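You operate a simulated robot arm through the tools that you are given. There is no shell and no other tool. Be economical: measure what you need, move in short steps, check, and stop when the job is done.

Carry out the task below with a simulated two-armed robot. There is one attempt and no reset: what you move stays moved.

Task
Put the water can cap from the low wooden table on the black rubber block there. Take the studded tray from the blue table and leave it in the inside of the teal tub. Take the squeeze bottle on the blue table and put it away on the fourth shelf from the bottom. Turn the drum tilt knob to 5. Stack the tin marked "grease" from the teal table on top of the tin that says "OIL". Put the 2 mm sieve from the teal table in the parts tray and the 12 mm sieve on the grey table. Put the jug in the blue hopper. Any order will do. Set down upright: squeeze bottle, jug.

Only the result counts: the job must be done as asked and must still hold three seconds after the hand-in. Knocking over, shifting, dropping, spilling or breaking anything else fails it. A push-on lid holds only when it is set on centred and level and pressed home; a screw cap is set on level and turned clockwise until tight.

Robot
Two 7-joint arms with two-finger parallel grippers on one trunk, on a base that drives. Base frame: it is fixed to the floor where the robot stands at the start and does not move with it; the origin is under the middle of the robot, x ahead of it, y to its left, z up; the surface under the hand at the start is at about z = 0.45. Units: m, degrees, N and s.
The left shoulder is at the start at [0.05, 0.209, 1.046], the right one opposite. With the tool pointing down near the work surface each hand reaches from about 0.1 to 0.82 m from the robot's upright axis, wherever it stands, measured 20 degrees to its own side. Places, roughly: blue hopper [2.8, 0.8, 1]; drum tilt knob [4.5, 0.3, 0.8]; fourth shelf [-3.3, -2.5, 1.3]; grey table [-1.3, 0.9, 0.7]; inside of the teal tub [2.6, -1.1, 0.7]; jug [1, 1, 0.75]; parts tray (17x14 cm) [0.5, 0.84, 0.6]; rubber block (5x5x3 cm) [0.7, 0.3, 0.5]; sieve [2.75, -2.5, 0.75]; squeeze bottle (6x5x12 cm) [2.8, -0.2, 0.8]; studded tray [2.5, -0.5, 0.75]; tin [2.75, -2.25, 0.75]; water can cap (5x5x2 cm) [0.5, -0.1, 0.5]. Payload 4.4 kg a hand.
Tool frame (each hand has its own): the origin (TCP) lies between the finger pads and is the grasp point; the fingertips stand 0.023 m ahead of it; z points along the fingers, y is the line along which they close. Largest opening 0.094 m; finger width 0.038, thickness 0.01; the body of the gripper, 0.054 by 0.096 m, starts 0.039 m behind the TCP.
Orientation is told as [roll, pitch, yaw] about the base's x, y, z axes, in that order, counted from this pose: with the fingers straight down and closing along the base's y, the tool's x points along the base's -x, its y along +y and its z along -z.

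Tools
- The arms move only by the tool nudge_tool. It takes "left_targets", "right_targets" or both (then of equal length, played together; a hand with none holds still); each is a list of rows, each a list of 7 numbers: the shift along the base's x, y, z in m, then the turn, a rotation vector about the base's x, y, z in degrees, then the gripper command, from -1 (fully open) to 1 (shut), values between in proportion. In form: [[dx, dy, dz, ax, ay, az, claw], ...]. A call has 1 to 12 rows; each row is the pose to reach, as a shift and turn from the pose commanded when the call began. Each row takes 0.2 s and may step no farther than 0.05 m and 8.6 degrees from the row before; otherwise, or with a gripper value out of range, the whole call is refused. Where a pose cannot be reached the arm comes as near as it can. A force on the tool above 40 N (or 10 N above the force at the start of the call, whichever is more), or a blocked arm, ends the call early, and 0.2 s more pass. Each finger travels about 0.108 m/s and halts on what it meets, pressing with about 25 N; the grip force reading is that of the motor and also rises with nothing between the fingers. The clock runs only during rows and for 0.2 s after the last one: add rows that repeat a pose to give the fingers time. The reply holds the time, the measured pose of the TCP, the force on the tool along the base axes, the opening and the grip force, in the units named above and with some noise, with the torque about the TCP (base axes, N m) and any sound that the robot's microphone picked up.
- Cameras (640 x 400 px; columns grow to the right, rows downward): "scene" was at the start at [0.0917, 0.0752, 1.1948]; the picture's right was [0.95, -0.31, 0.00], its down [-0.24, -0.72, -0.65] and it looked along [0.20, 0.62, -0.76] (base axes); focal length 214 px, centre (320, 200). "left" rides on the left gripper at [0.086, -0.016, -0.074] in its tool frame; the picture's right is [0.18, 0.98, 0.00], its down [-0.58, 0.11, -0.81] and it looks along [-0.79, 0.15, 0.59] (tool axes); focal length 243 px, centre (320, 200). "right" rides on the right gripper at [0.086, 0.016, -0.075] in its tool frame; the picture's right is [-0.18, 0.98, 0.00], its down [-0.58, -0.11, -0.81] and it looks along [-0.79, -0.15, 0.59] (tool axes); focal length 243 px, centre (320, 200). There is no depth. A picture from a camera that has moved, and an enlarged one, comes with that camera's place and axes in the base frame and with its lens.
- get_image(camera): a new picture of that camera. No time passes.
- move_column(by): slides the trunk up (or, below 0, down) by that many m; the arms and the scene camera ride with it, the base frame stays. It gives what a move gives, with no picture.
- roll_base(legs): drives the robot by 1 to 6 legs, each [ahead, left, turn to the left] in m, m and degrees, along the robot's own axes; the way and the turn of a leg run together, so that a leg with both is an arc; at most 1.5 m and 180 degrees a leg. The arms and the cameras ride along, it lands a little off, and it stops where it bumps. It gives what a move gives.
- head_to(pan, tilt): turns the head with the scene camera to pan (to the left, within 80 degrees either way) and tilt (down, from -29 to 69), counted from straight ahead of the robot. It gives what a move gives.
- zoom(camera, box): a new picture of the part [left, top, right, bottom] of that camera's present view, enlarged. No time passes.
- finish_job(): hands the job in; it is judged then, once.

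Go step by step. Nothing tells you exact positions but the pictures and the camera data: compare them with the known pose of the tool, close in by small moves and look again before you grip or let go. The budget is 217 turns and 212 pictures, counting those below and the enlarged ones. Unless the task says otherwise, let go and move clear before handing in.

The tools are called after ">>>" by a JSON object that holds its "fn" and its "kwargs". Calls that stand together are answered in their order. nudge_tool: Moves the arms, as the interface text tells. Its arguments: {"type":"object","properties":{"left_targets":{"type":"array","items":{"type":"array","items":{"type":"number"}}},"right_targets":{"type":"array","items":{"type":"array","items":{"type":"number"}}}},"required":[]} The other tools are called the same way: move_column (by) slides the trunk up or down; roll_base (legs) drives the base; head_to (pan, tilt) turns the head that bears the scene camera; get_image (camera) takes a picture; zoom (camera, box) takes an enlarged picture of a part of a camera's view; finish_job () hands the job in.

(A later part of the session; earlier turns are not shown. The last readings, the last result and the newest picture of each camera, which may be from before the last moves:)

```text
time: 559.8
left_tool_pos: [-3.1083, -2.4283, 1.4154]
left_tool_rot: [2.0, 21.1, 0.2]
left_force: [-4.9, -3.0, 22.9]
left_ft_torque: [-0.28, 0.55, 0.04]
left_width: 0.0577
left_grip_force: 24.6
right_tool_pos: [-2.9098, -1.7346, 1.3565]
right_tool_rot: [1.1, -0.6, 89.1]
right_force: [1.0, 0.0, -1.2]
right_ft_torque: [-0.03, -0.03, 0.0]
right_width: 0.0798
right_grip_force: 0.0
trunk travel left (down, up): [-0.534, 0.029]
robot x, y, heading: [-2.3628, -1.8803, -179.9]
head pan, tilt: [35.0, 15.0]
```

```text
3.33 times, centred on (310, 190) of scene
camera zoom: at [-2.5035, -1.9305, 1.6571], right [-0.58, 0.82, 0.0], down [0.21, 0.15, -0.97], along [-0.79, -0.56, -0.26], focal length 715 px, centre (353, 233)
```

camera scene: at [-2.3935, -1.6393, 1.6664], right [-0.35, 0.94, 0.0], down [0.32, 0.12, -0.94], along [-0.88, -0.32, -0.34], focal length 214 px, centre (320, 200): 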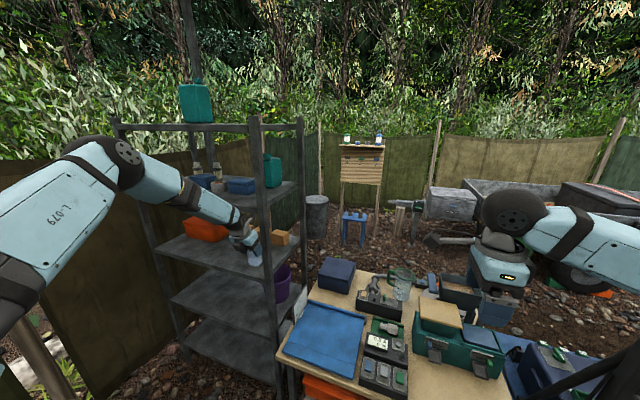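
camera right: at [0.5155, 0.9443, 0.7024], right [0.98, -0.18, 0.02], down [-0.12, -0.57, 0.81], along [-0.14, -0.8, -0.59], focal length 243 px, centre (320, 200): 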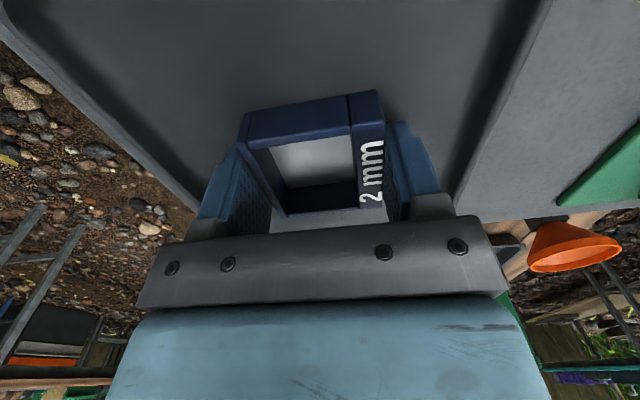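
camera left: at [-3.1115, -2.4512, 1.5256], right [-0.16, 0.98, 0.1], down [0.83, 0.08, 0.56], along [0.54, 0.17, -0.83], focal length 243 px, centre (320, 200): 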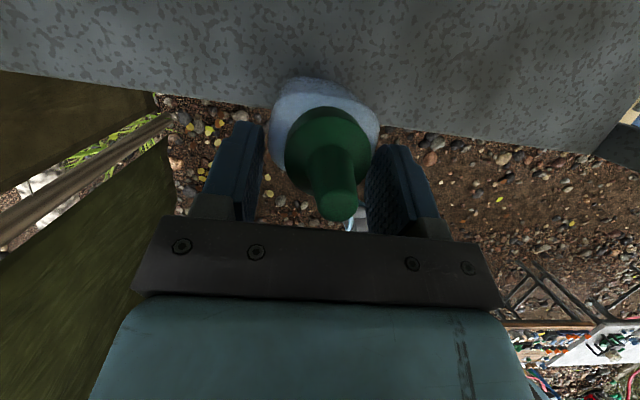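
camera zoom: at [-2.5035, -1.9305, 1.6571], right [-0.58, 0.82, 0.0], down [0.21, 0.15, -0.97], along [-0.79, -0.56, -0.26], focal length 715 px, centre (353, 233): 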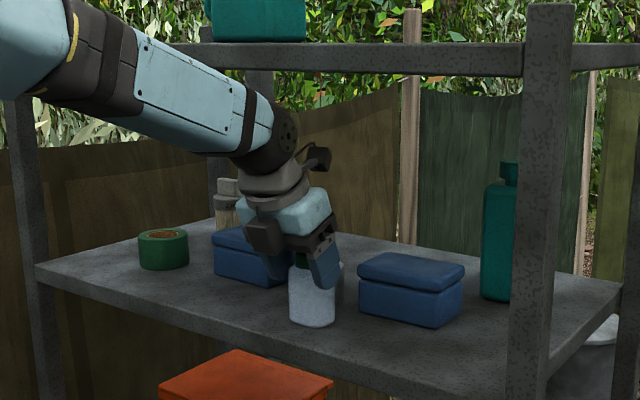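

Bottle is on the shelf. Relieve, open, and withdraw straight back.

>>> {"fn": "move_column", "kwargs": {"by": 0.004}}

>>> {"fn": "nudge_tool", "kwargs": {"left_targets": [[0, 0, 0, 0, 0, 0, 0.1], [0, 0, 0, 0, 0, 0, -0.5], [0, 0, 0, 0, 0, 0, -0.9], [0, 0, 0, 0, 0, 0, -0.9]]}}

>>> {"fn": "move_column", "kwargs": {"by": 0.008}}

>>> {"fn": "roll_base", "kwargs": {"legs": [[-0.3, 0, 0]]}}

>>> {"fn": "zoom", "kwargs": {"camera": "scene", "box": [230, 120, 430, 260]}}

```text
time: 560.4
left_tool_pos: [-3.1074, -2.4302, 1.4145]
left_tool_rot: [2.0, 20.6, 0.3]
left_force: [-3.9, -0.4, 12.8]
left_ft_torque: [-0.15, 0.5, 0.02]
left_width: 0.0573
left_grip_force: 25.5
right_tool_pos: [-2.91, -1.7335, 1.3599]
right_tool_rot: [1.0, -0.6, 89.1]
right_force: [-0.1, 0.4, -0.1]
right_ft_torque: [0.03, -0.01, -0.02]
right_width: 0.0801
right_grip_force: 0.0
trunk travel left (down, up): [-0.538, 0.025]
robot x, y, heading: [-2.3613, -1.8771, -179.9]
head pan, tilt: [35.0, 15.0]
```

```text
time: 561.4
left_tool_pos: [-3.1078, -2.4305, 1.4138]
left_tool_rot: [2.1, 20.4, 0.3]
left_force: [-0.2, 1.3, 2.8]
left_ft_torque: [-0.05, 0.0, 0.01]
left_width: 0.0894
left_grip_force: 0.1
right_tool_pos: [-2.9115, -1.7352, 1.3601]
right_tool_rot: [0.9, -0.5, 89.0]
right_force: [-0.4, 0.2, 0.6]
right_ft_torque: [0.0, -0.06, -0.02]
right_width: 0.0799
right_grip_force: 0.1
trunk travel left (down, up): [-0.538, 0.025]
robot x, y, heading: [-2.3629, -1.8785, -179.7]
head pan, tilt: [35.0, 15.0]
```

```text
time: 561.9
left_tool_pos: [-3.1078, -2.4307, 1.4228]
left_tool_rot: [2.1, 20.7, 0.4]
left_force: [-0.3, -0.5, -0.3]
left_ft_torque: [-0.02, 0.02, 0.03]
left_width: 0.0894
left_grip_force: 0.1
right_tool_pos: [-2.9113, -1.7362, 1.3681]
right_tool_rot: [1.0, -0.5, 89.1]
right_force: [-0.7, 0.3, -0.1]
right_ft_torque: [0.0, -0.04, 0.02]
right_width: 0.0801
right_grip_force: 0.1
trunk travel left (down, up): [-0.546, 0.017]
robot x, y, heading: [-2.3638, -1.8807, -179.7]
head pan, tilt: [35.0, 15.0]
```

```text
time: 564.0
left_tool_pos: [-2.8125, -2.4289, 1.4213]
left_tool_rot: [2.1, 20.5, 0.3]
left_force: [-0.4, -0.1, -0.6]
left_ft_torque: [0.02, 0.04, 0.03]
left_width: 0.0891
left_grip_force: 0.1
right_tool_pos: [-2.6123, -1.7339, 1.3673]
right_tool_rot: [0.8, -0.7, 88.9]
right_force: [-1.0, 0.4, -0.3]
right_ft_torque: [0.03, 0.0, 0.0]
right_width: 0.0799
right_grip_force: 0.1
trunk travel left (down, up): [-0.546, 0.017]
robot x, y, heading: [-2.0612, -1.8772, -180.1]
head pan, tilt: [35.0, 15.0]
```

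```text
2.86 times, centred on (330, 190) of scene
camera zoom: at [-2.2083, -1.9315, 1.6681], right [-0.57, 0.82, 0.0], down [0.21, 0.15, -0.97], along [-0.79, -0.55, -0.26], focal length 613 px, centre (291, 229)
```

zoom: 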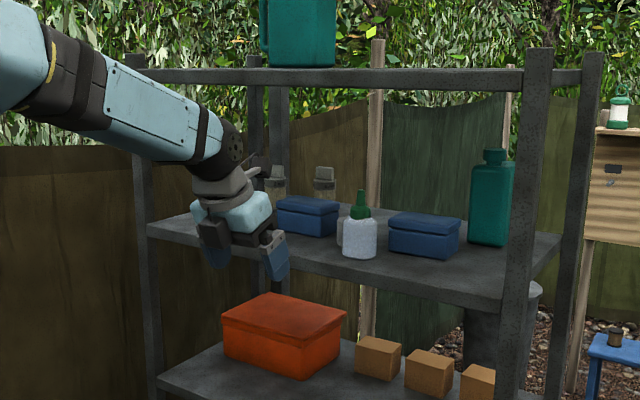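

The bottle stands on the 4th shelf. Now back for the 12 mm sieve: retract the left hand, strafe north along the aisle, then reverse east along the known route.

>>> {"fn": "nudge_tool", "kwargs": {"left_targets": [[0.03, 0, 0.01, 0, 0, 0, -0.9], [0.06, 0, 0.02, 0, 0, 0, -0.9], [0.09, 0, 0.03, 0, 0, 0, -0.9], [0.12, 0, 0.03, 0, 0, 0, -0.9], [0.15, 0, 0.03, 0, 0, 0, -0.9]]}}

>>> {"fn": "roll_base", "kwargs": {"legs": [[0.03, 0, 0], [0, -1.45, 0], [0, -1.45, 0], [0, -1.45, 0], [0, -0.2, 0]]}}

```text
time: 565.2
left_tool_pos: [-2.6557, -2.4287, 1.4501]
left_tool_rot: [2.1, 20.6, 0.2]
left_force: [0.6, -0.6, 0.0]
left_ft_torque: [0.0, 0.03, 0.01]
left_width: 0.0893
left_grip_force: 0.1
right_tool_pos: [-2.6095, -1.7342, 1.3696]
right_tool_rot: [1.1, -0.6, 89.0]
right_force: [-0.5, -0.2, -0.5]
right_ft_torque: [0.01, 0.0, 0.0]
right_width: 0.0797
right_grip_force: 0.1
trunk travel left (down, up): [-0.546, 0.017]
robot x, y, heading: [-2.0607, -1.8803, -180.2]
head pan, tilt: [35.0, 15.0]
```

```text
time: 605.5
left_tool_pos: [-2.74, 2.1214, 1.4502]
left_tool_rot: [2.2, 20.5, 1.2]
left_force: [-0.2, 0.6, 0.2]
left_ft_torque: [0.04, 0.01, 0.01]
left_width: 0.0894
left_grip_force: 0.0
right_tool_pos: [-2.7029, 2.8171, 1.3673]
right_tool_rot: [0.9, -0.7, 89.9]
right_force: [-0.4, 0.4, -0.4]
right_ft_torque: [-0.02, 0.03, 0.0]
right_width: 0.0797
right_grip_force: 0.1
trunk travel left (down, up): [-0.546, 0.017]
robot x, y, heading: [-2.1535, 2.6821, -179.3]
head pan, tilt: [35.0, 15.0]
```

>>> {"fn": "roll_base", "kwargs": {"legs": [[-1.45, 0, 0], [-1.45, 0, 0], [-0.75, 0.45, 0], [0, 0, 90], [0, 0, 89]]}}

>>> {"fn": "head_to", "kwargs": {"pan": -20, "tilt": 35}}

>>> {"fn": "get_image", "kwargs": {"camera": "scene"}}

```text
time: 631.5
left_tool_pos: [2.1289, 2.7484, 1.4503]
left_tool_rot: [2.1, 20.5, 178.3]
left_force: [0.3, 0.3, 0.3]
left_ft_torque: [0.0, -0.03, -0.01]
left_width: 0.0893
left_grip_force: 0.1
right_tool_pos: [2.0582, 2.0561, 1.368]
right_tool_rot: [0.9, -0.6, -93.0]
right_force: [0.9, 0.4, -0.4]
right_ft_torque: [-0.03, 0.02, 0.04]
right_width: 0.0799
right_grip_force: 0.0
trunk travel left (down, up): [-0.546, 0.017]
robot x, y, heading: [1.5137, 2.2164, -1.7]
head pan, tilt: [35.0, 15.0]
```

```text
time: 632.7
left_tool_pos: [2.1296, 2.7485, 1.4506]
left_tool_rot: [2.1, 20.5, 178.3]
left_force: [-0.1, 0.2, 0.2]
left_ft_torque: [0.02, -0.03, 0.01]
left_width: 0.0896
left_grip_force: 0.1
right_tool_pos: [2.0596, 2.0562, 1.368]
right_tool_rot: [0.9, -0.7, -92.9]
right_force: [0.2, 0.2, -0.5]
right_ft_torque: [0.02, 0.01, 0.03]
right_width: 0.0796
right_grip_force: 0.1
trunk travel left (down, up): [-0.546, 0.017]
robot x, y, heading: [1.5188, 2.2171, -1.5]
head pan, tilt: [-20.0, 35.0]
```

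```text
28 pictures are left
camera scene: at [1.6645, 2.1859, 1.6365], right [-0.37, -0.93, 0.0], down [-0.53, 0.21, -0.82], along [0.76, -0.3, -0.57], focal length 214 px, centre (320, 200)
```

scene: 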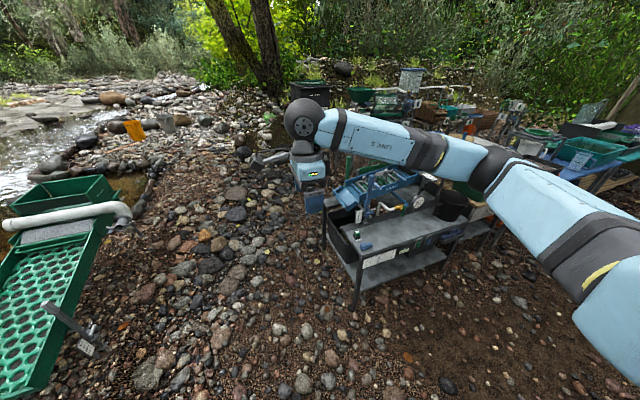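

The knob lies behind the first row; I'll go there now via the north end. Driving east and looking.

>>> {"fn": "roll_base", "kwargs": {"legs": [[1.4, -0.05, 1.5], [0.5, 0, 0]]}}

>>> {"fn": "head_to", "kwargs": {"pan": -55, "tilt": 30}}

>>> {"fn": "get_image", "kwargs": {"camera": "scene"}}

```text
time: 642.2
left_tool_pos: [4.0069, 2.7068, 1.4523]
left_tool_rot: [2.1, 20.5, -179.2]
left_force: [-0.9, -0.2, 0.0]
left_ft_torque: [0.02, -0.01, 0.0]
left_width: 0.0895
left_grip_force: 0.0
right_tool_pos: [3.9657, 2.0123, 1.3687]
right_tool_rot: [0.8, -0.7, -90.4]
right_force: [0.1, 0.2, -0.6]
right_ft_torque: [0.01, 0.0, 0.0]
right_width: 0.0798
right_grip_force: 0.1
trunk travel left (down, up): [-0.546, 0.017]
robot x, y, heading: [3.4157, 2.1534, 0.5]
head pan, tilt: [-20.0, 35.0]
```

```text
time: 643.2
left_tool_pos: [4.0081, 2.7082, 1.4502]
left_tool_rot: [2.1, 20.7, -179.3]
left_force: [-0.3, 0.4, 0.3]
left_ft_torque: [0.01, 0.0, 0.0]
left_width: 0.0893
left_grip_force: 0.0
right_tool_pos: [3.9661, 2.0116, 1.3691]
right_tool_rot: [0.9, -0.7, -90.5]
right_force: [0.1, 0.2, 0.0]
right_ft_torque: [0.04, -0.03, 0.01]
right_width: 0.08
right_grip_force: 0.0
trunk travel left (down, up): [-0.546, 0.017]
robot x, y, heading: [3.4172, 2.1517, 0.8]
head pan, tilt: [-55.0, 30.0]
```

```text
27 pictures are left
camera scene: at [3.5363, 2.0803, 1.6443], right [-0.81, -0.58, 0.0], down [-0.29, 0.41, -0.87], along [0.5, -0.7, -0.5], focal length 214 px, centre (320, 200)
```

scene: 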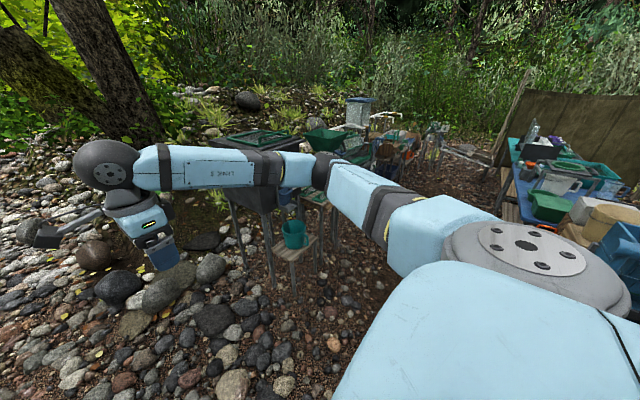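

There's an aisle between the rows. I'll strafe south along it to face the drum machine.

>>> {"fn": "roll_base", "kwargs": {"legs": [[0, -1.2, -0.8], [0, -0.5, 0]]}}

>>> {"fn": "head_to", "kwargs": {"pan": -10, "tilt": 35}}

>>> {"fn": "get_image", "kwargs": {"camera": "scene"}}

```text
time: 658.5
left_tool_pos: [4.0193, 0.9975, 1.4494]
left_tool_rot: [2.0, 20.4, 179.7]
left_force: [-0.6, 0.5, -0.4]
left_ft_torque: [-0.01, 0.02, 0.01]
left_width: 0.0894
left_grip_force: 0.1
right_tool_pos: [3.9668, 0.3029, 1.3688]
right_tool_rot: [0.9, -0.6, -91.5]
right_force: [0.5, 0.6, 0.8]
right_ft_torque: [-0.01, 0.0, 0.03]
right_width: 0.0797
right_grip_force: 0.0
trunk travel left (down, up): [-0.546, 0.017]
robot x, y, heading: [3.4175, 0.4519, -0.1]
head pan, tilt: [-55.0, 30.0]
```

```text
time: 659.6
left_tool_pos: [4.0203, 0.9987, 1.4504]
left_tool_rot: [2.1, 20.5, 179.7]
left_force: [0.0, 0.4, -0.1]
left_ft_torque: [-0.02, 0.01, -0.03]
left_width: 0.0893
left_grip_force: 0.1
right_tool_pos: [3.9656, 0.3014, 1.3677]
right_tool_rot: [0.9, -0.7, -91.5]
right_force: [0.5, 0.4, 0.4]
right_ft_torque: [-0.01, -0.01, -0.02]
right_width: 0.0799
right_grip_force: 0.0
trunk travel left (down, up): [-0.546, 0.017]
robot x, y, heading: [3.4185, 0.4539, -0.4]
head pan, tilt: [-10.0, 35.0]
```

```text
26 pictures are left
camera scene: at [3.5726, 0.4363, 1.6365], right [-0.18, -0.98, 0.0], down [-0.56, 0.1, -0.82], along [0.81, -0.15, -0.57], focal length 214 px, centre (320, 200)
```

scene: 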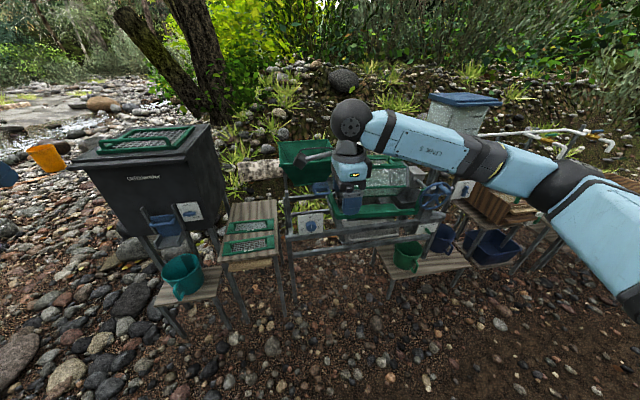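

>>> {"fn": "zoom", "kwargs": {"camera": "scene", "box": [270, 190, 360, 260]}}

```text
5.71 times, centred on (315, 225) of scene
camera zoom: at [3.5726, 0.4363, 1.6365], right [-0.18, -0.98, 0.0], down [-0.56, 0.1, -0.82], along [0.81, -0.15, -0.57], focal length 1226 px, centre (349, 57)
```

zoom: 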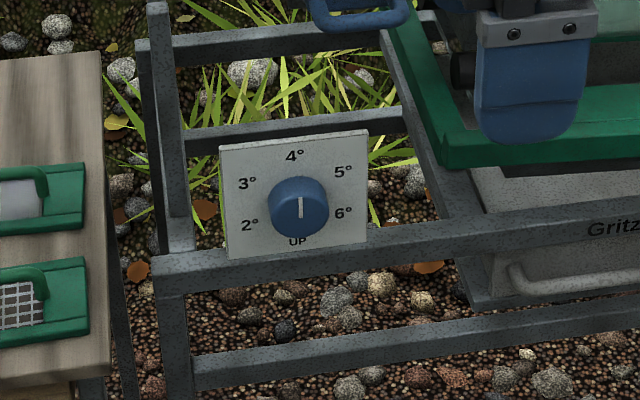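

The knob points to 4°; 5° is one step clockwise. The knob is at about (4.508,0.315,0.80). I'll retract the left hand, and turn the right hand to point forward.

>>> {"fn": "nudge_tool", "kwargs": {"right_targets": [[-0.01, 0, 0, 0, 0, 8.4, -1], [-0.02, 0, 0, 0, 0, 16.8, -1], [-0.03, 0, 0, 0, 0, 25.2, -1], [-0.04, 0, 0, 0, 0, 33.6, -1], [-0.05, 0, 0, 0, 0, 42, -1], [-0.05, 0, 0, 0, 0, 50.4, -1], [-0.05, 0, 0, 0, 0, 58.8, -1], [-0.05, 0, 0, 0, 0, 67.2, -1], [-0.05, 0, 0, 0, 0, 75.6, -1], [-0.05, 0, 0, 0, 0, 84, -1], [-0.05, 0, 0, 0, 0, 91, -1]], "left_targets": [[-0.03, 0, 0.01, 0, 0, 0, -0.9], [-0.06, 0, 0.02, 0, 0, 0, -0.9], [-0.09, 0, 0.03, 0, 0, 0, -0.9], [-0.12, 0, 0.04, 0, 0, 0, -0.9], [-0.15, 0, 0.05, 0, 0, 0, -0.9], [-0.18, 0, 0.05, 0, 0, 0, -0.9], [-0.18, 0, 0.05, 0, 0, 0, -0.9], [-0.18, 0, 0.05, 0, 0, 0, -0.9], [-0.18, 0, 0.05, 0, 0, 0, -0.9], [-0.18, 0, 0.05, 0, 0, 0, -0.9], [-0.18, 0, 0.05, 0, 0, 0, -0.9]]}}

>>> {"fn": "nudge_tool", "kwargs": {"right_targets": [[0, 0, -0.02, 0, -8.4, 0, -1], [0, 0, -0.04, 0, -16.8, 0, -1], [0, 0, -0.06, 0, -25.2, 0, -1], [0, 0, -0.08, 0, -33.6, 0, -1], [0, 0, -0.1, 0, -42, 0, -1], [0, 0, -0.12, 0, -50.4, 0, -1], [0, 0, -0.14, 0, -58.8, 0, -1], [0, 0, -0.16, 0, -67.2, 0, -1], [0, 0, -0.18, 0, -75.6, 0, -1], [0, 0, -0.2, 0, -84, 0, -1], [0, 0, -0.2, 0, -90, 0, -1]]}}

```text
time: 662.0
left_tool_pos: [3.8395, 1.0019, 1.5002]
left_tool_rot: [2.5, 20.6, 179.4]
left_force: [0.1, 0.4, -0.2]
left_ft_torque: [-0.02, 0.01, 0.01]
left_width: 0.0893
left_grip_force: 0.1
left hand out of reach, approached as far as the arm can: row 6, 7, 8, 9, 10, 11
right_tool_pos: [3.9159, 0.3022, 1.3672]
right_tool_rot: [0.9, -0.6, -0.4]
right_force: [0.5, -0.6, 0.4]
right_ft_torque: [-0.02, -0.01, 0.02]
right_width: 0.0942
right_grip_force: 0.1
trunk travel left (down, up): [-0.546, 0.017]
robot x, y, heading: [3.4212, 0.4458, -0.4]
head pan, tilt: [-10.0, 35.0]
```

```text
time: 664.5
left_tool_pos: [3.8389, 1.0049, 1.4987]
left_tool_rot: [2.5, 20.6, 179.5]
left_force: [-0.4, 0.7, 0.9]
left_ft_torque: [-0.04, 0.02, 0.02]
left_width: 0.0894
left_grip_force: 0.1
right_tool_pos: [3.8978, 0.3935, 1.2247]
right_tool_rot: [104.3, -89.6, -104.6]
right_force: [-0.6, 1.0, 0.3]
right_ft_torque: [0.03, -0.02, -0.04]
right_width: 0.0939
right_grip_force: 0.0
right hand out of reach, approached as far as the arm can: row 8, 9, 10, 11
trunk travel left (down, up): [-0.546, 0.017]
robot x, y, heading: [3.4192, 0.4497, -0.3]
head pan, tilt: [-10.0, 35.0]
```

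Forward pose reached. Lower the column and approach.

>>> {"fn": "move_column", "kwargs": {"by": -0.42}}

>>> {"fn": "roll_base", "kwargs": {"legs": [[0.24, -0.04, 0]]}}

>>> {"fn": "nudge_tool", "kwargs": {"right_targets": [[0.03, -0.01, 0, 0, 0, 0, -1], [0.06, -0.02, 0, 0, 0, 0, -1], [0.09, -0.03, 0, 0, 0, 0, -1], [0.12, -0.04, 0, 0, 0, 0, -1], [0.15, -0.04, 0, 0, 0, 0, -1], [0.18, -0.04, 0, 0, 0, 0, -1]]}}

>>> {"fn": "get_image", "kwargs": {"camera": "right"}}

>>> {"fn": "get_image", "kwargs": {"camera": "scene"}}

```text
refused: -0.42 is not a number from -0.4 to 0.4
```

```text
time: 666.2
left_tool_pos: [4.0759, 0.9635, 1.5013]
left_tool_rot: [2.4, 20.7, 179.8]
left_force: [-1.1, 0.0, 0.1]
left_ft_torque: [0.0, -0.01, -0.01]
left_width: 0.0895
left_grip_force: 0.1
right_tool_pos: [4.1343, 0.3537, 1.225]
right_tool_rot: [95.0, -89.5, -95.3]
right_force: [-0.2, -0.7, 0.2]
right_ft_torque: [0.03, 0.03, 0.0]
right_width: 0.0942
right_grip_force: 0.1
trunk travel left (down, up): [-0.546, 0.017]
robot x, y, heading: [3.6582, 0.4119, -0.1]
head pan, tilt: [-10.0, 35.0]
```

```text
time: 667.6
left_tool_pos: [4.078, 0.964, 1.5007]
left_tool_rot: [2.2, 20.5, 179.7]
left_force: [-0.8, -0.2, -0.2]
left_ft_torque: [0.03, 0.02, -0.01]
left_width: 0.0894
left_grip_force: 0.0
right_tool_pos: [4.3008, 0.3672, 1.2571]
right_tool_rot: [22.6, -88.8, -24.4]
right_force: [0.8, -0.5, 0.5]
right_ft_torque: [0.0, 0.04, 0.02]
right_width: 0.0939
right_grip_force: 0.1
right hand out of reach, approached as far as the arm can: row 1, 2, 3, 4, 5, 6
trunk travel left (down, up): [-0.546, 0.017]
robot x, y, heading: [3.6583, 0.4077, -0.2]
head pan, tilt: [-10.0, 35.0]
```

```text
24 pictures are left
camera right: at [4.2243, 0.3863, 1.1729], right [0.03, 0.98, 0.19], down [-0.8, -0.09, 0.6], along [0.6, -0.17, 0.78], focal length 243 px, centre (320, 200)
```

right: 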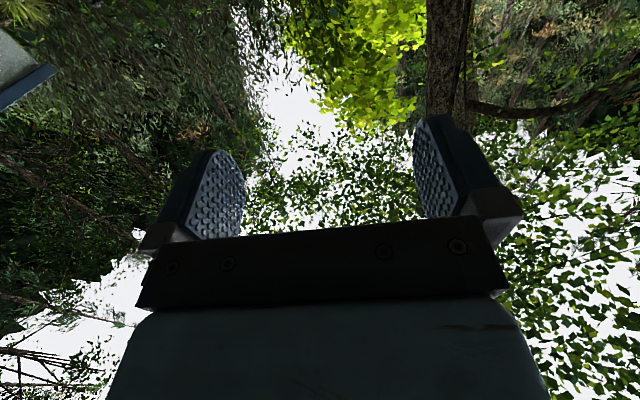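

```text
23 pictures are left
camera scene: at [3.8137, 0.3956, 1.6363], right [-0.18, -0.98, 0.0], down [-0.57, 0.1, -0.82], along [0.81, -0.14, -0.57], focal length 214 px, centre (320, 200)
```

scene: 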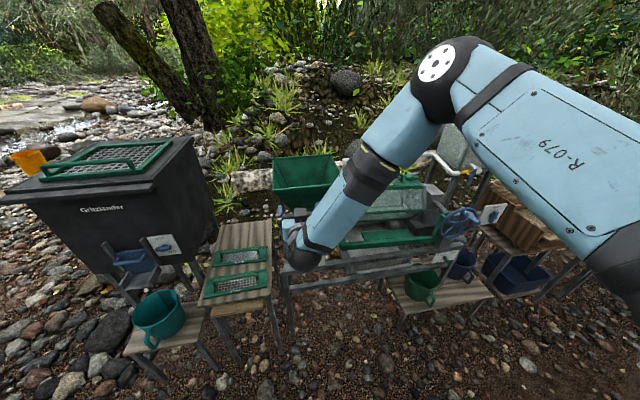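

The hand points forward but drifts; I'll use base and column for positioning. Lower the column.

>>> {"fn": "move_column", "kwargs": {"by": -0.4}}

>>> {"fn": "move_column", "kwargs": {"by": -0.055}}

>>> {"fn": "get_image", "kwargs": {"camera": "scene"}}

```text
time: 671.5
left_tool_pos: [4.0781, 0.9627, 1.1009]
left_tool_rot: [2.4, 20.5, 179.8]
left_force: [0.5, 0.2, -0.5]
left_ft_torque: [-0.01, 0.0, 0.0]
left_width: 0.0893
left_grip_force: 0.0
right_tool_pos: [4.2985, 0.3673, 0.86]
right_tool_rot: [24.6, -88.8, -26.5]
right_force: [0.4, 0.4, 0.0]
right_ft_torque: [-0.01, -0.02, 0.02]
right_width: 0.0942
right_grip_force: 0.1
trunk travel left (down, up): [-0.146, 0.417]
robot x, y, heading: [3.6577, 0.4079, -0.3]
head pan, tilt: [-10.0, 35.0]
```

```text
time: 672.4
left_tool_pos: [4.078, 0.9622, 1.0453]
left_tool_rot: [2.2, 20.6, 179.7]
left_force: [-0.1, 0.3, 0.4]
left_ft_torque: [0.0, 0.02, 0.01]
left_width: 0.0894
left_grip_force: 0.0
right_tool_pos: [4.2984, 0.3668, 0.8034]
right_tool_rot: [25.1, -89.1, -26.8]
right_force: [0.2, 0.0, 1.1]
right_ft_torque: [0.01, -0.02, -0.03]
right_width: 0.0941
right_grip_force: 0.1
trunk travel left (down, up): [-0.091, 0.472]
robot x, y, heading: [3.6562, 0.4134, 0.1]
head pan, tilt: [-10.0, 35.0]
```

```text
22 pictures are left
camera scene: at [3.8122, 0.396, 1.1815], right [-0.18, -0.98, 0.0], down [-0.56, 0.1, -0.82], along [0.81, -0.14, -0.57], focal length 214 px, centre (320, 200)
```

scene: 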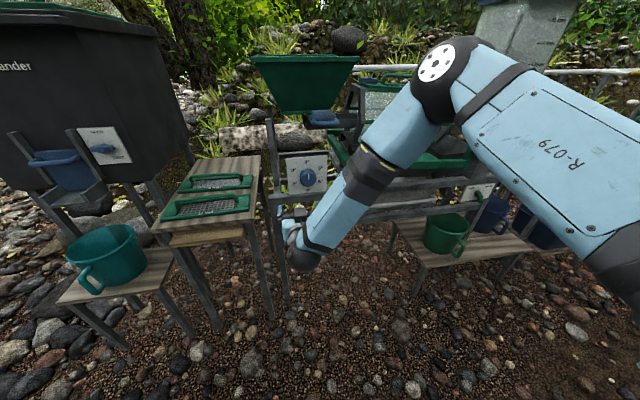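

Knob re-measured at (4.492,0.326,0.814). I'll lift the left hand away and drive in with the base, leaving a gap.

>>> {"fn": "nudge_tool", "kwargs": {"left_targets": [[0, 0, 0.04, 0, 0, 0, -0.9], [-0.02, 0, 0.08, 0, 0, 0, -0.9], [-0.04, 0, 0.12, 0, 0, 0, -0.9], [-0.06, 0, 0.15, 0, 0, 0, -0.9]]}}

>>> {"fn": "roll_base", "kwargs": {"legs": [[0.1, -0.042, 0]]}}

>>> {"fn": "move_column", "kwargs": {"by": 0.011}}

>>> {"fn": "zoom", "kwargs": {"camera": "scene", "box": [240, 120, 380, 260]}}

>>> {"fn": "get_image", "kwargs": {"camera": "right"}}

```text
time: 673.4
left_tool_pos: [4.0188, 0.9759, 1.1942]
left_tool_rot: [2.4, 20.5, 179.3]
left_force: [-0.2, -0.5, 0.9]
left_ft_torque: [-0.03, -0.02, -0.01]
left_width: 0.0896
left_grip_force: 0.0
left hand out of reach, approached as far as the arm can: row 2, 3, 4
right_tool_pos: [4.3, 0.367, 0.8032]
right_tool_rot: [25.1, -88.9, -26.9]
right_force: [-0.8, -1.0, 0.2]
right_ft_torque: [0.01, 0.0, -0.02]
right_width: 0.0937
right_grip_force: 0.0
trunk travel left (down, up): [-0.091, 0.472]
robot x, y, heading: [3.6569, 0.4086, -0.3]
head pan, tilt: [-10.0, 35.0]
```

```text
time: 674.6
left_tool_pos: [4.1218, 0.9329, 1.1927]
left_tool_rot: [2.5, 20.5, 179.2]
left_force: [0.6, -0.6, 0.0]
left_ft_torque: [-0.02, 0.05, -0.02]
left_width: 0.0893
left_grip_force: 0.1
right_tool_pos: [4.4007, 0.3236, 0.8028]
right_tool_rot: [23.9, -88.8, -25.8]
right_force: [0.4, -0.4, -1.3]
right_ft_torque: [-0.01, 0.02, 0.02]
right_width: 0.0939
right_grip_force: 0.2
trunk travel left (down, up): [-0.091, 0.472]
robot x, y, heading: [3.7577, 0.3665, -0.3]
head pan, tilt: [-10.0, 35.0]
```

```text
time: 675.2
left_tool_pos: [4.1212, 0.9339, 1.2054]
left_tool_rot: [2.5, 20.5, 179.3]
left_force: [0.6, 0.3, 0.1]
left_ft_torque: [0.01, -0.01, 0.01]
left_width: 0.0892
left_grip_force: 0.1
right_tool_pos: [4.3998, 0.3242, 0.8148]
right_tool_rot: [23.5, -88.8, -25.3]
right_force: [-0.3, -0.9, 0.4]
right_ft_torque: [-0.01, -0.02, 0.0]
right_width: 0.0941
right_grip_force: 0.0
trunk travel left (down, up): [-0.102, 0.461]
robot x, y, heading: [3.757, 0.368, -0.2]
head pan, tilt: [-10.0, 35.0]
```

```text
2.86 times, centred on (310, 190) of scene
camera zoom: at [3.9137, 0.3535, 1.1924], right [-0.18, -0.98, 0.0], down [-0.56, 0.1, -0.82], along [0.81, -0.15, -0.57], focal length 613 px, centre (349, 229)
```

zoom: 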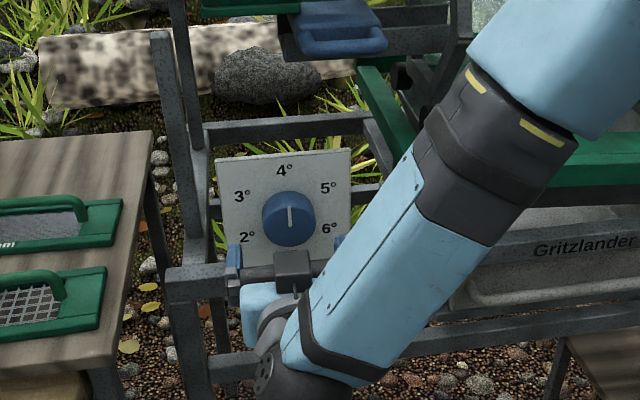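

```text
20 pictures are left
camera right: at [4.3244, 0.3437, 0.7294], right [0.03, 0.98, 0.19], down [-0.8, -0.09, 0.6], along [0.6, -0.17, 0.78], focal length 243 px, centre (320, 200)
```

right: 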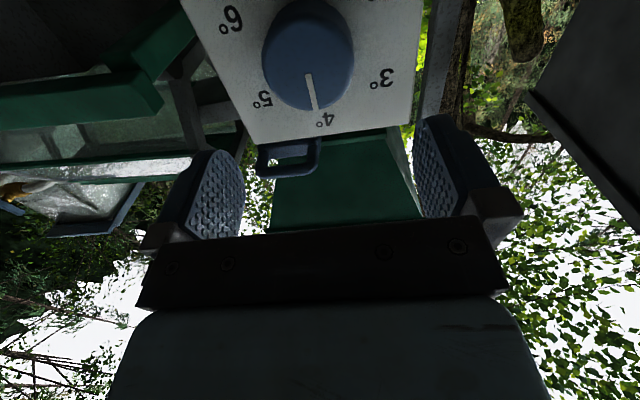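

The camera shows the knob clearly: face centre ≈(4.510,0.3145,0.799), pointer at 4. I'll move in so the fingers straddle it.

>>> {"fn": "move_column", "kwargs": {"by": -0.015}}

>>> {"fn": "roll_base", "kwargs": {"legs": [[0.06, -0.008, 0]]}}

>>> {"fn": "get_image", "kwargs": {"camera": "right"}}

```text
time: 675.9
left_tool_pos: [4.1209, 0.9334, 1.1891]
left_tool_rot: [2.5, 20.7, 179.3]
left_force: [-0.2, 0.2, 0.0]
left_ft_torque: [0.05, -0.03, -0.01]
left_width: 0.0892
left_grip_force: 0.0
right_tool_pos: [4.4005, 0.3234, 0.7995]
right_tool_rot: [25.0, -88.8, -26.8]
right_force: [-0.2, 0.6, 0.4]
right_ft_torque: [-0.01, -0.03, -0.04]
right_width: 0.0941
right_grip_force: 0.1
trunk travel left (down, up): [-0.087, 0.476]
robot x, y, heading: [3.7579, 0.3636, -0.5]
head pan, tilt: [-10.0, 35.0]
```

```text
time: 676.8
left_tool_pos: [4.1835, 0.9251, 1.1879]
left_tool_rot: [2.5, 20.6, 179.3]
left_force: [0.2, 0.2, 0.1]
left_ft_torque: [0.0, 0.03, 0.01]
left_width: 0.0894
left_grip_force: 0.1
right_tool_pos: [4.4625, 0.3151, 0.7983]
right_tool_rot: [23.2, -88.8, -25.1]
right_force: [0.7, 0.2, -0.2]
right_ft_torque: [-0.01, -0.03, -0.01]
right_width: 0.0941
right_grip_force: 0.1
trunk travel left (down, up): [-0.087, 0.476]
robot x, y, heading: [3.8218, 0.3587, -0.3]
head pan, tilt: [-10.0, 35.0]
```

```text
19 pictures are left
camera right: at [4.3857, 0.3353, 0.714], right [0.03, 0.98, 0.19], down [-0.8, -0.09, 0.6], along [0.6, -0.17, 0.78], focal length 243 px, centre (320, 200)
```

right: 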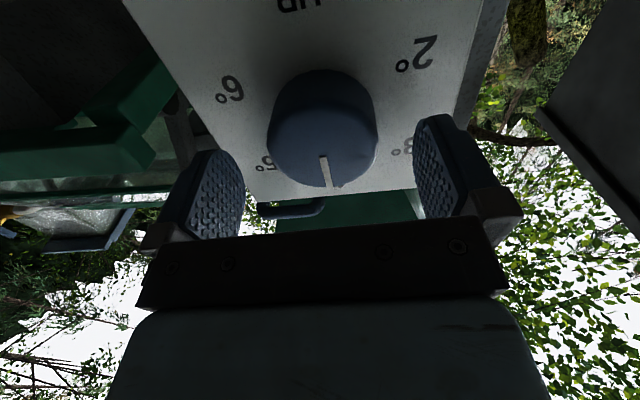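

>>> {"fn": "roll_base", "kwargs": {"legs": [[0.038, -0.002, 0]]}}

>>> {"fn": "get_image", "kwargs": {"camera": "right"}}

```text
time: 677.8
left_tool_pos: [4.2121, 0.9229, 1.1887]
left_tool_rot: [2.6, 20.4, 179.3]
left_force: [0.4, -0.2, -0.1]
left_ft_torque: [0.0, -0.02, 0.01]
left_width: 0.0896
left_grip_force: 0.0
right_tool_pos: [4.4874, 0.3174, 0.8012]
right_tool_rot: [37.8, -88.7, -39.0]
right_force: [-2.7, -1.2, 1.0]
right_ft_torque: [0.08, -0.03, 0.09]
right_width: 0.0942
right_grip_force: 0.0
trunk travel left (down, up): [-0.087, 0.476]
robot x, y, heading: [3.8471, 0.3625, -0.4]
head pan, tilt: [-10.0, 35.0]
stopped in leg 1: the force on the tool passed its limit at 130 N (the readings are from after the stop); the commanded pose is now the measured one
```

```text
18 pictures are left
camera right: at [4.4118, 0.3363, 0.7151], right [0.03, 0.98, 0.2], down [-0.8, -0.1, 0.59], along [0.6, -0.17, 0.78], focal length 243 px, centre (320, 200)
```

right: 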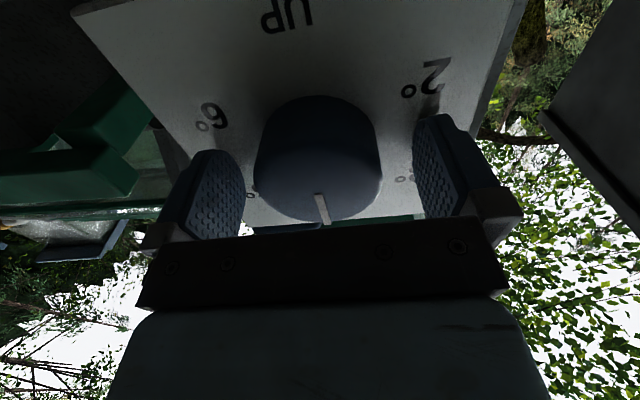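

The fingertips reached the plate. Back off 4 mm and close on the knob.

>>> {"fn": "nudge_tool", "kwargs": {"right_targets": [[-0.004, 0, -0.001, 0, 0, 0, -0.6], [-0.004, 0, -0.001, 0, 0, 0, 0], [-0.004, 0, -0.001, 0, 0, 0, 0.5], [-0.004, 0, -0.001, 0, 0, 0, 0.5]]}}

>>> {"fn": "get_image", "kwargs": {"camera": "right"}}

```text
time: 678.8
left_tool_pos: [4.2131, 0.9238, 1.1882]
left_tool_rot: [2.5, 20.5, 179.2]
left_force: [-0.3, 0.7, 0.5]
left_ft_torque: [-0.03, 0.0, 0.0]
left_width: 0.0895
left_grip_force: 0.0
right_tool_pos: [4.4845, 0.3171, 0.7983]
right_tool_rot: [34.9, -88.8, -36.3]
right_force: [1.2, -1.9, -1.2]
right_ft_torque: [0.01, -0.17, -0.09]
right_width: 0.0588
right_grip_force: 44.7
trunk travel left (down, up): [-0.087, 0.476]
robot x, y, heading: [3.8545, 0.357, -0.3]
head pan, tilt: [-10.0, 35.0]
```

```text
17 pictures are left
camera right: at [4.4084, 0.336, 0.7138], right [0.03, 0.98, 0.2], down [-0.8, -0.1, 0.59], along [0.6, -0.17, 0.78], focal length 243 px, centre (320, 200)
```

right: 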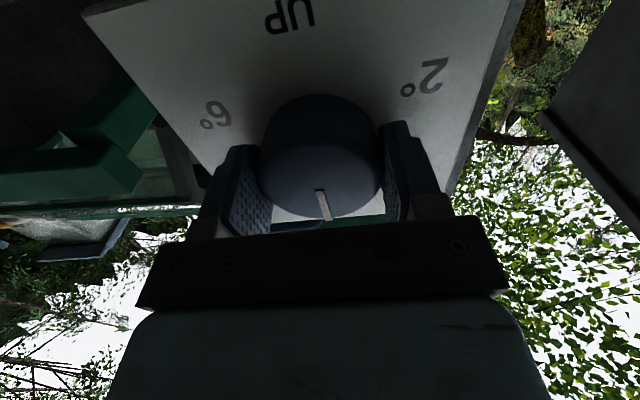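

Gripped. Turning clockwise by 54° in steps.

>>> {"fn": "nudge_tool", "kwargs": {"right_targets": [[0, 0, 0, 7, 0, 0, 0.5], [0, 0, 0, 14, 0, 0, 0.5], [0, 0, 0, 21, 0, 0, 0.5], [0, 0, 0, 28, 0, 0, 0.5], [0, 0, 0, 35, 0, 0, 0.5], [0, 0, 0, 42, 0, 0, 0.5], [0, 0, 0, 48, 0, 0, 0.5], [0, 0, 0, 54, 0, 0, 0.5], [0, 0, 0, 54, 0, 0, 0.5]]}}

>>> {"fn": "get_image", "kwargs": {"camera": "right"}}

```text
time: 680.8
left_tool_pos: [4.214, 0.9212, 1.1883]
left_tool_rot: [2.5, 20.3, 179.3]
left_force: [-0.2, -0.7, 0.5]
left_ft_torque: [0.0, 0.04, 0.02]
left_width: 0.0892
left_grip_force: 0.1
right_tool_pos: [4.4844, 0.3182, 0.8004]
right_tool_rot: [87.6, -35.0, -89.2]
right_force: [15.1, -15.9, -1.1]
right_ft_torque: [0.04, -0.29, -0.3]
right_width: 0.0586
right_grip_force: 44.7
right hand out of reach, approached as far as the arm can: row 8, 9
trunk travel left (down, up): [-0.087, 0.476]
robot x, y, heading: [3.8531, 0.356, -0.2]
head pan, tilt: [-10.0, 35.0]
```

```text
16 pictures are left
camera right: at [4.4088, 0.3983, 0.7656], right [0.03, 0.42, 0.91], down [-0.8, -0.53, 0.27], along [0.6, -0.74, 0.32], focal length 243 px, centre (320, 200)
```

right: 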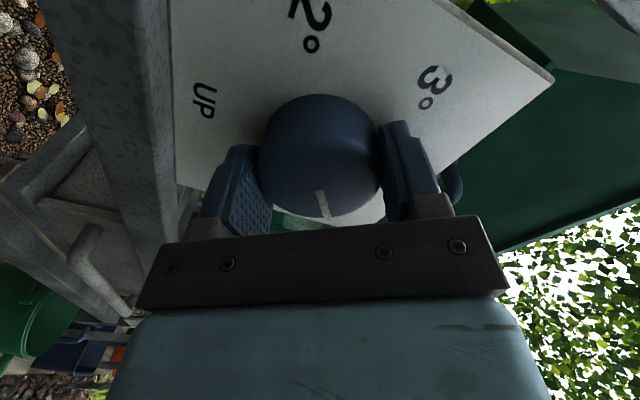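

The knob turned about 54°. I'll release, back away and inspect the pointer.

>>> {"fn": "nudge_tool", "kwargs": {"right_targets": [[0, 0, 0, 0, 0, 0, 0], [0, 0, 0, 0, 0, 0, -1], [0, 0, 0, 0, 0, 0, -1]]}}

>>> {"fn": "roll_base", "kwargs": {"legs": [[-0.15, 0, 0]]}}

>>> {"fn": "zoom", "kwargs": {"camera": "scene", "box": [270, 130, 360, 210]}}

>>> {"fn": "get_image", "kwargs": {"camera": "right"}}

```text
time: 681.6
left_tool_pos: [4.2121, 0.9249, 1.1886]
left_tool_rot: [2.5, 20.5, 179.3]
left_force: [-0.8, 0.5, -0.7]
left_ft_torque: [0.0, -0.01, 0.01]
left_width: 0.0892
left_grip_force: 0.1
right_tool_pos: [4.4814, 0.3199, 0.8002]
right_tool_rot: [87.7, -35.3, -89.1]
right_force: [0.1, 0.1, 1.2]
right_ft_torque: [-0.02, 0.02, 0.0]
right_width: 0.0937
right_grip_force: 0.0
trunk travel left (down, up): [-0.087, 0.476]
robot x, y, heading: [3.8515, 0.3569, -0.3]
head pan, tilt: [-10.0, 35.0]
```

```text
time: 682.9
left_tool_pos: [4.065, 0.9219, 1.1894]
left_tool_rot: [2.7, 20.5, 179.0]
left_force: [-0.7, 0.3, -0.5]
left_ft_torque: [-0.02, -0.02, 0.01]
left_width: 0.0892
left_grip_force: 0.1
right_tool_pos: [4.3321, 0.3158, 0.8014]
right_tool_rot: [87.8, -35.4, -89.4]
right_force: [0.1, -0.7, 0.2]
right_ft_torque: [-0.01, 0.02, 0.02]
right_width: 0.0939
right_grip_force: 0.0
trunk travel left (down, up): [-0.087, 0.476]
robot x, y, heading: [3.7047, 0.3582, -0.5]
head pan, tilt: [-10.0, 35.0]
```

```text
5.00 times, centred on (315, 170) of scene
camera zoom: at [3.8537, 0.3436, 1.1776], right [-0.18, -0.98, 0.0], down [-0.56, 0.11, -0.82], along [0.81, -0.15, -0.57], focal length 1072 px, centre (345, 350)
```

zoom: 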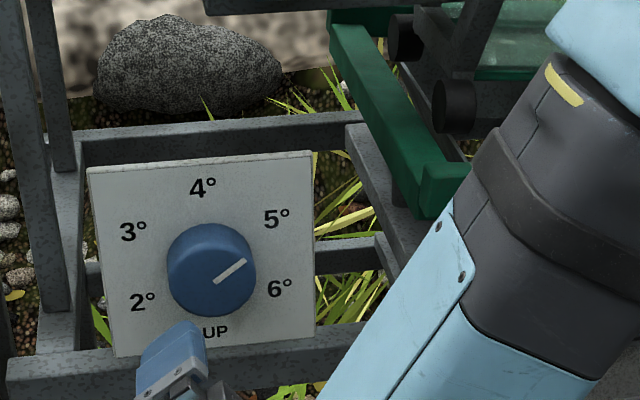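

```text
14 pictures are left
camera right: at [4.2571, 0.398, 0.7668], right [0.03, 0.42, 0.91], down [-0.8, -0.53, 0.27], along [0.59, -0.74, 0.32], focal length 243 px, centre (320, 200)
```

right: 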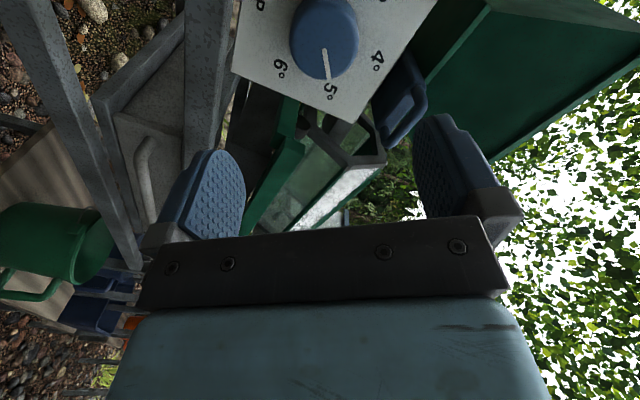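

Labels are spaced 60° apart (2,3,4,5,6,UP), so I need about 6° more. I'll roll the hand back, re-grip, and turn the remainder.

>>> {"fn": "nudge_tool", "kwargs": {"right_targets": [[0, 0, 0, -8, 0, 0, -1], [0, 0, 0, -16, 0, 0, -1], [0, 0, 0, -24, 0, 0, -1], [0, 0, 0, -32, 0, 0, -1], [0, 0, 0, -40, 0, 0, -1], [0, 0, 0, -40, 0, 0, -1]]}}

>>> {"fn": "roll_base", "kwargs": {"legs": [[0.1, 0, 0]]}}

```text
time: 684.3
left_tool_pos: [4.0649, 0.9225, 1.1883]
left_tool_rot: [2.6, 20.4, 179.0]
left_force: [0.4, 0.1, -1.1]
left_ft_torque: [0.02, -0.02, 0.02]
left_width: 0.0893
left_grip_force: 0.1
right_tool_pos: [4.3317, 0.3168, 0.8019]
right_tool_rot: [86.2, -75.4, -88.0]
right_force: [-0.7, 0.0, 0.1]
right_ft_torque: [0.03, 0.02, -0.04]
right_width: 0.0941
right_grip_force: 0.2
trunk travel left (down, up): [-0.087, 0.476]
robot x, y, heading: [3.7003, 0.3559, -0.4]
head pan, tilt: [-10.0, 35.0]
```

```text
time: 685.5
left_tool_pos: [4.1654, 0.9223, 1.1875]
left_tool_rot: [2.6, 20.5, 179.1]
left_force: [0.0, -0.6, 0.3]
left_ft_torque: [0.01, 0.05, 0.01]
left_width: 0.0891
left_grip_force: 0.1
right_tool_pos: [4.4321, 0.3156, 0.8004]
right_tool_rot: [86.0, -75.3, -87.8]
right_force: [0.0, -0.2, 0.5]
right_ft_torque: [0.0, 0.0, 0.01]
right_width: 0.094
right_grip_force: 0.1
trunk travel left (down, up): [-0.087, 0.476]
robot x, y, heading: [3.8041, 0.3566, -0.6]
head pan, tilt: [-10.0, 35.0]
```

>>> {"fn": "roll_base", "kwargs": {"legs": [[0.048, 0.001, 0]]}}

>>> {"fn": "nudge_tool", "kwargs": {"right_targets": [[0, 0, 0, 0, 0, 0, -0.3], [0, 0, 0, 0, 0, 0, 0.5], [0, 0, 0, 0, 0, 0, 0.5], [0, 0, 0, 0, 0, 0, 0.5]]}}

>>> {"fn": "get_image", "kwargs": {"camera": "right"}}

```text
time: 686.4
left_tool_pos: [4.2146, 0.9229, 1.1874]
left_tool_rot: [2.6, 20.4, 179.0]
left_force: [0.4, 0.5, -1.0]
left_ft_torque: [0.01, 0.03, -0.01]
left_width: 0.0896
left_grip_force: 0.1
right_tool_pos: [4.48, 0.3156, 0.8005]
right_tool_rot: [85.9, -75.2, -87.8]
right_force: [-0.3, 1.2, -0.3]
right_ft_torque: [-0.01, -0.05, 0.02]
right_width: 0.094
right_grip_force: 0.1
trunk travel left (down, up): [-0.087, 0.476]
robot x, y, heading: [3.8464, 0.3597, -0.6]
head pan, tilt: [-10.0, 35.0]
```

```text
time: 687.4
left_tool_pos: [4.2116, 0.9218, 1.1887]
left_tool_rot: [2.7, 20.5, 179.0]
left_force: [0.6, -0.5, -0.2]
left_ft_torque: [-0.04, -0.02, 0.01]
left_width: 0.0895
left_grip_force: 0.1
right_tool_pos: [4.4775, 0.3155, 0.8021]
right_tool_rot: [86.4, -75.3, -88.2]
right_force: [-2.1, 2.2, 2.1]
right_ft_torque: [-0.03, -0.22, 0.12]
right_width: 0.0578
right_grip_force: 45.5
trunk travel left (down, up): [-0.087, 0.476]
robot x, y, heading: [3.8506, 0.3569, -0.5]
head pan, tilt: [-10.0, 35.0]
```

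```text
13 pictures are left
camera right: at [4.404, 0.3565, 0.7229], right [0.03, 0.9, 0.43], down [-0.8, -0.23, 0.55], along [0.59, -0.36, 0.72], focal length 243 px, centre (320, 200)
```

right: 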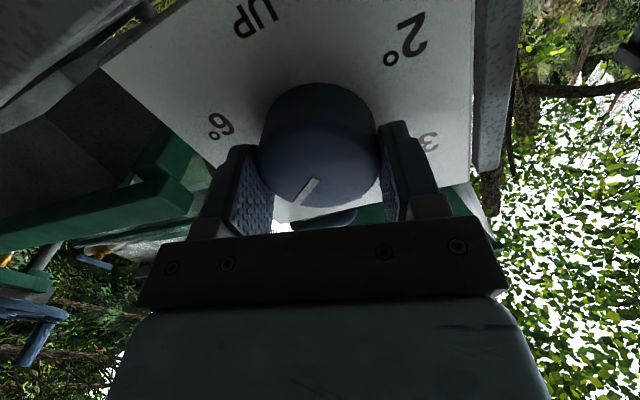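

>>> {"fn": "nudge_tool", "kwargs": {"right_targets": [[0, 0, 0, 3, 0, 0, 0.5], [0, 0, 0, 6.2, 0, 0, 0.5], [0, 0, 0, 6.2, 0, 0, 0.5], [0, 0, 0, 6.2, 0, 0, 0.0], [0, 0, 0, 6.2, 0, 0, -1], [0, 0, 0, 6.2, 0, 0, -1]]}}

>>> {"fn": "roll_base", "kwargs": {"legs": [[-0.15, 0, 0]]}}

>>> {"fn": "zoom", "kwargs": {"camera": "scene", "box": [270, 130, 360, 210]}}

```text
time: 688.8
left_tool_pos: [4.2142, 0.9214, 1.1878]
left_tool_rot: [2.7, 20.4, 179.0]
left_force: [-0.2, -0.1, 0.1]
left_ft_torque: [0.02, -0.02, -0.02]
left_width: 0.0892
left_grip_force: 0.1
right_tool_pos: [4.4792, 0.3159, 0.8001]
right_tool_rot: [86.7, -69.1, -88.6]
right_force: [-0.1, -0.2, 0.2]
right_ft_torque: [-0.03, -0.01, 0.01]
right_width: 0.0942
right_grip_force: 0.2
trunk travel left (down, up): [-0.087, 0.476]
robot x, y, heading: [3.8493, 0.3598, -0.7]
head pan, tilt: [-10.0, 35.0]
```

```text
time: 690.2
left_tool_pos: [4.0635, 0.9234, 1.1892]
left_tool_rot: [2.5, 20.7, 178.8]
left_force: [-0.1, 0.0, 0.2]
left_ft_torque: [0.0, -0.05, 0.0]
left_width: 0.0893
left_grip_force: 0.1
right_tool_pos: [4.3297, 0.3167, 0.8022]
right_tool_rot: [86.8, -69.2, -88.9]
right_force: [-0.2, -0.1, -0.4]
right_ft_torque: [-0.04, 0.03, -0.02]
right_width: 0.0941
right_grip_force: 0.0
trunk travel left (down, up): [-0.087, 0.476]
robot x, y, heading: [3.6995, 0.3577, -0.8]
head pan, tilt: [-10.0, 35.0]
```

```text
5.00 times, centred on (315, 170) of scene
camera zoom: at [3.8518, 0.3445, 1.1776], right [-0.19, -0.98, 0.0], down [-0.56, 0.11, -0.82], along [0.81, -0.15, -0.57], focal length 1072 px, centre (345, 350)
```

zoom: 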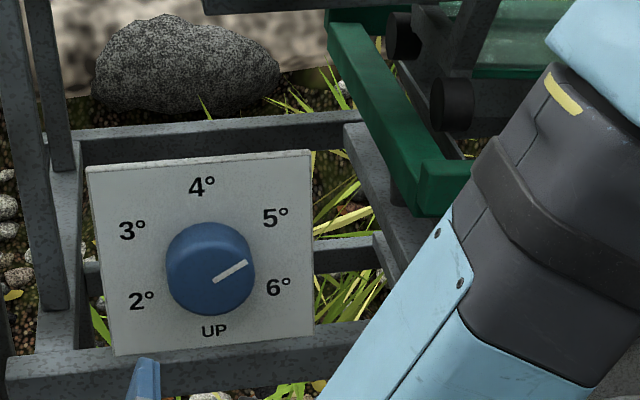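

Pointer reads 5°. Now the 12 mm sieve: it's near the teal table's east edge, reachable from this aisle with the left hand. First fold the right hand back to fingers-down and turn around.

>>> {"fn": "move_column", "kwargs": {"by": 0.38}}

>>> {"fn": "nudge_tool", "kwargs": {"right_targets": [[-0.03, 0, 0, -7, 0, 0, -1], [-0.06, 0, 0, -14, 0, 0, -1], [-0.09, 0, 0, -20, 0, 0, -1], [-0.12, 0, 0, -20, 0, 0, -1]]}}

>>> {"fn": "nudge_tool", "kwargs": {"right_targets": [[-0.01, 0, 0.01, 0, 8.4, 0, -1], [-0.02, -0.01, 0.02, 0, 16.8, 0, -1], [-0.03, -0.02, 0.03, 0, 25.2, 0, -1], [-0.04, -0.03, 0.04, 0, 33.6, 0, -1], [-0.05, -0.04, 0.06, 0, 42, 0, -1], [-0.06, -0.06, 0.08, 0, 50.4, 0, -1], [-0.06, -0.08, 0.1, 0, 58.8, 0, -1], [-0.06, -0.1, 0.12, 0, 67.2, 0, -1], [-0.06, -0.12, 0.14, 0, 75.6, 0, -1], [-0.06, -0.14, 0.14, 0, 84, 0, -1], [-0.06, -0.16, 0.14, 0, 89, 0, -1]]}}

>>> {"fn": "roll_base", "kwargs": {"legs": [[-0.05, 0, 0], [0, 0, 90], [0, 0, 91]]}}

>>> {"fn": "head_to", "kwargs": {"pan": 30, "tilt": 40}}

>>> {"fn": "get_image", "kwargs": {"camera": "scene"}}

```text
time: 693.8
left_tool_pos: [4.0645, 0.9237, 1.568]
left_tool_rot: [2.7, 20.5, 179.0]
left_force: [0.3, 1.3, 0.4]
left_ft_torque: [-0.01, 0.03, 0.01]
left_width: 0.0892
left_grip_force: 0.1
right_tool_pos: [4.3298, 0.3171, 1.1809]
right_tool_rot: [86.9, -69.1, -88.7]
right_force: [1.0, 0.4, 0.3]
right_ft_torque: [0.0, -0.05, 0.01]
right_width: 0.0942
right_grip_force: 0.1
trunk travel left (down, up): [-0.467, 0.096]
robot x, y, heading: [3.6998, 0.3606, -0.7]
head pan, tilt: [-10.0, 35.0]
```

```text
time: 694.8
left_tool_pos: [4.0639, 0.923, 1.569]
left_tool_rot: [2.7, 20.6, 178.9]
left_force: [0.8, 0.3, 0.3]
left_ft_torque: [-0.02, 0.0, 0.0]
left_width: 0.0893
left_grip_force: 0.1
right_tool_pos: [4.2098, 0.3177, 1.181]
right_tool_rot: [61.4, -89.1, -63.3]
right_force: [-0.2, 0.0, -0.4]
right_ft_torque: [0.02, 0.03, 0.0]
right_width: 0.0941
right_grip_force: 0.1
trunk travel left (down, up): [-0.467, 0.096]
robot x, y, heading: [3.6999, 0.3545, -0.7]
head pan, tilt: [-10.0, 35.0]
```

```text
time: 697.2
left_tool_pos: [4.0658, 0.9212, 1.5693]
left_tool_rot: [2.5, 20.4, 178.9]
left_force: [0.2, 0.7, 0.1]
left_ft_torque: [0.04, -0.01, 0.01]
left_width: 0.0894
left_grip_force: 0.1
right_tool_pos: [4.1509, 0.1542, 1.32]
right_tool_rot: [-1.9, -0.4, -0.9]
right_force: [-0.4, -0.4, 0.1]
right_ft_torque: [0.01, 0.0, -0.01]
right_width: 0.0941
right_grip_force: 0.0
trunk travel left (down, up): [-0.467, 0.096]
robot x, y, heading: [3.6965, 0.3648, -0.8]
head pan, tilt: [-10.0, 35.0]
```

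```text
time: 705.9
left_tool_pos: [3.3081, -0.218, 1.5691]
left_tool_rot: [2.6, 20.6, 1.4]
left_force: [-0.5, -0.2, -0.3]
left_ft_torque: [-0.01, -0.02, 0.0]
left_width: 0.0889
left_grip_force: 0.1
right_tool_pos: [3.1859, 0.5437, 1.3203]
right_tool_rot: [-1.9, -0.4, -178.3]
right_force: [-0.5, 0.2, 1.1]
right_ft_torque: [-0.04, 0.04, 0.04]
right_width: 0.0944
right_grip_force: 0.0
trunk travel left (down, up): [-0.467, 0.096]
robot x, y, heading: [3.651, 0.363, -178.1]
head pan, tilt: [-10.0, 35.0]
```

```text
time: 707.0
left_tool_pos: [3.3086, -0.2193, 1.5687]
left_tool_rot: [2.5, 20.5, 1.5]
left_force: [-0.6, 1.2, 1.0]
left_ft_torque: [0.05, 0.01, -0.01]
left_width: 0.0895
left_grip_force: 0.1
right_tool_pos: [3.1853, 0.5443, 1.3205]
right_tool_rot: [-2.0, -0.4, -178.3]
right_force: [0.8, 0.4, 0.0]
right_ft_torque: [-0.01, 0.0, 0.02]
right_width: 0.0936
right_grip_force: 0.0
trunk travel left (down, up): [-0.467, 0.096]
robot x, y, heading: [3.6467, 0.3593, -177.9]
head pan, tilt: [30.0, 40.0]
```

```text
11 pictures are left
camera scene: at [3.5083, 0.3153, 1.5499], right [-0.53, 0.85, 0.0], down [0.55, 0.34, -0.77], along [-0.65, -0.4, -0.64], focal length 214 px, centre (320, 200)
```

scene: 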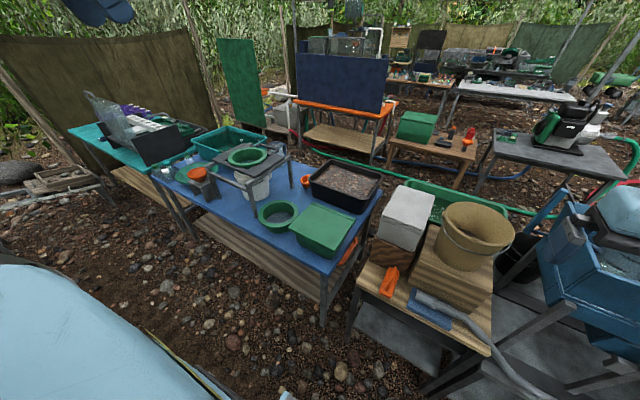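

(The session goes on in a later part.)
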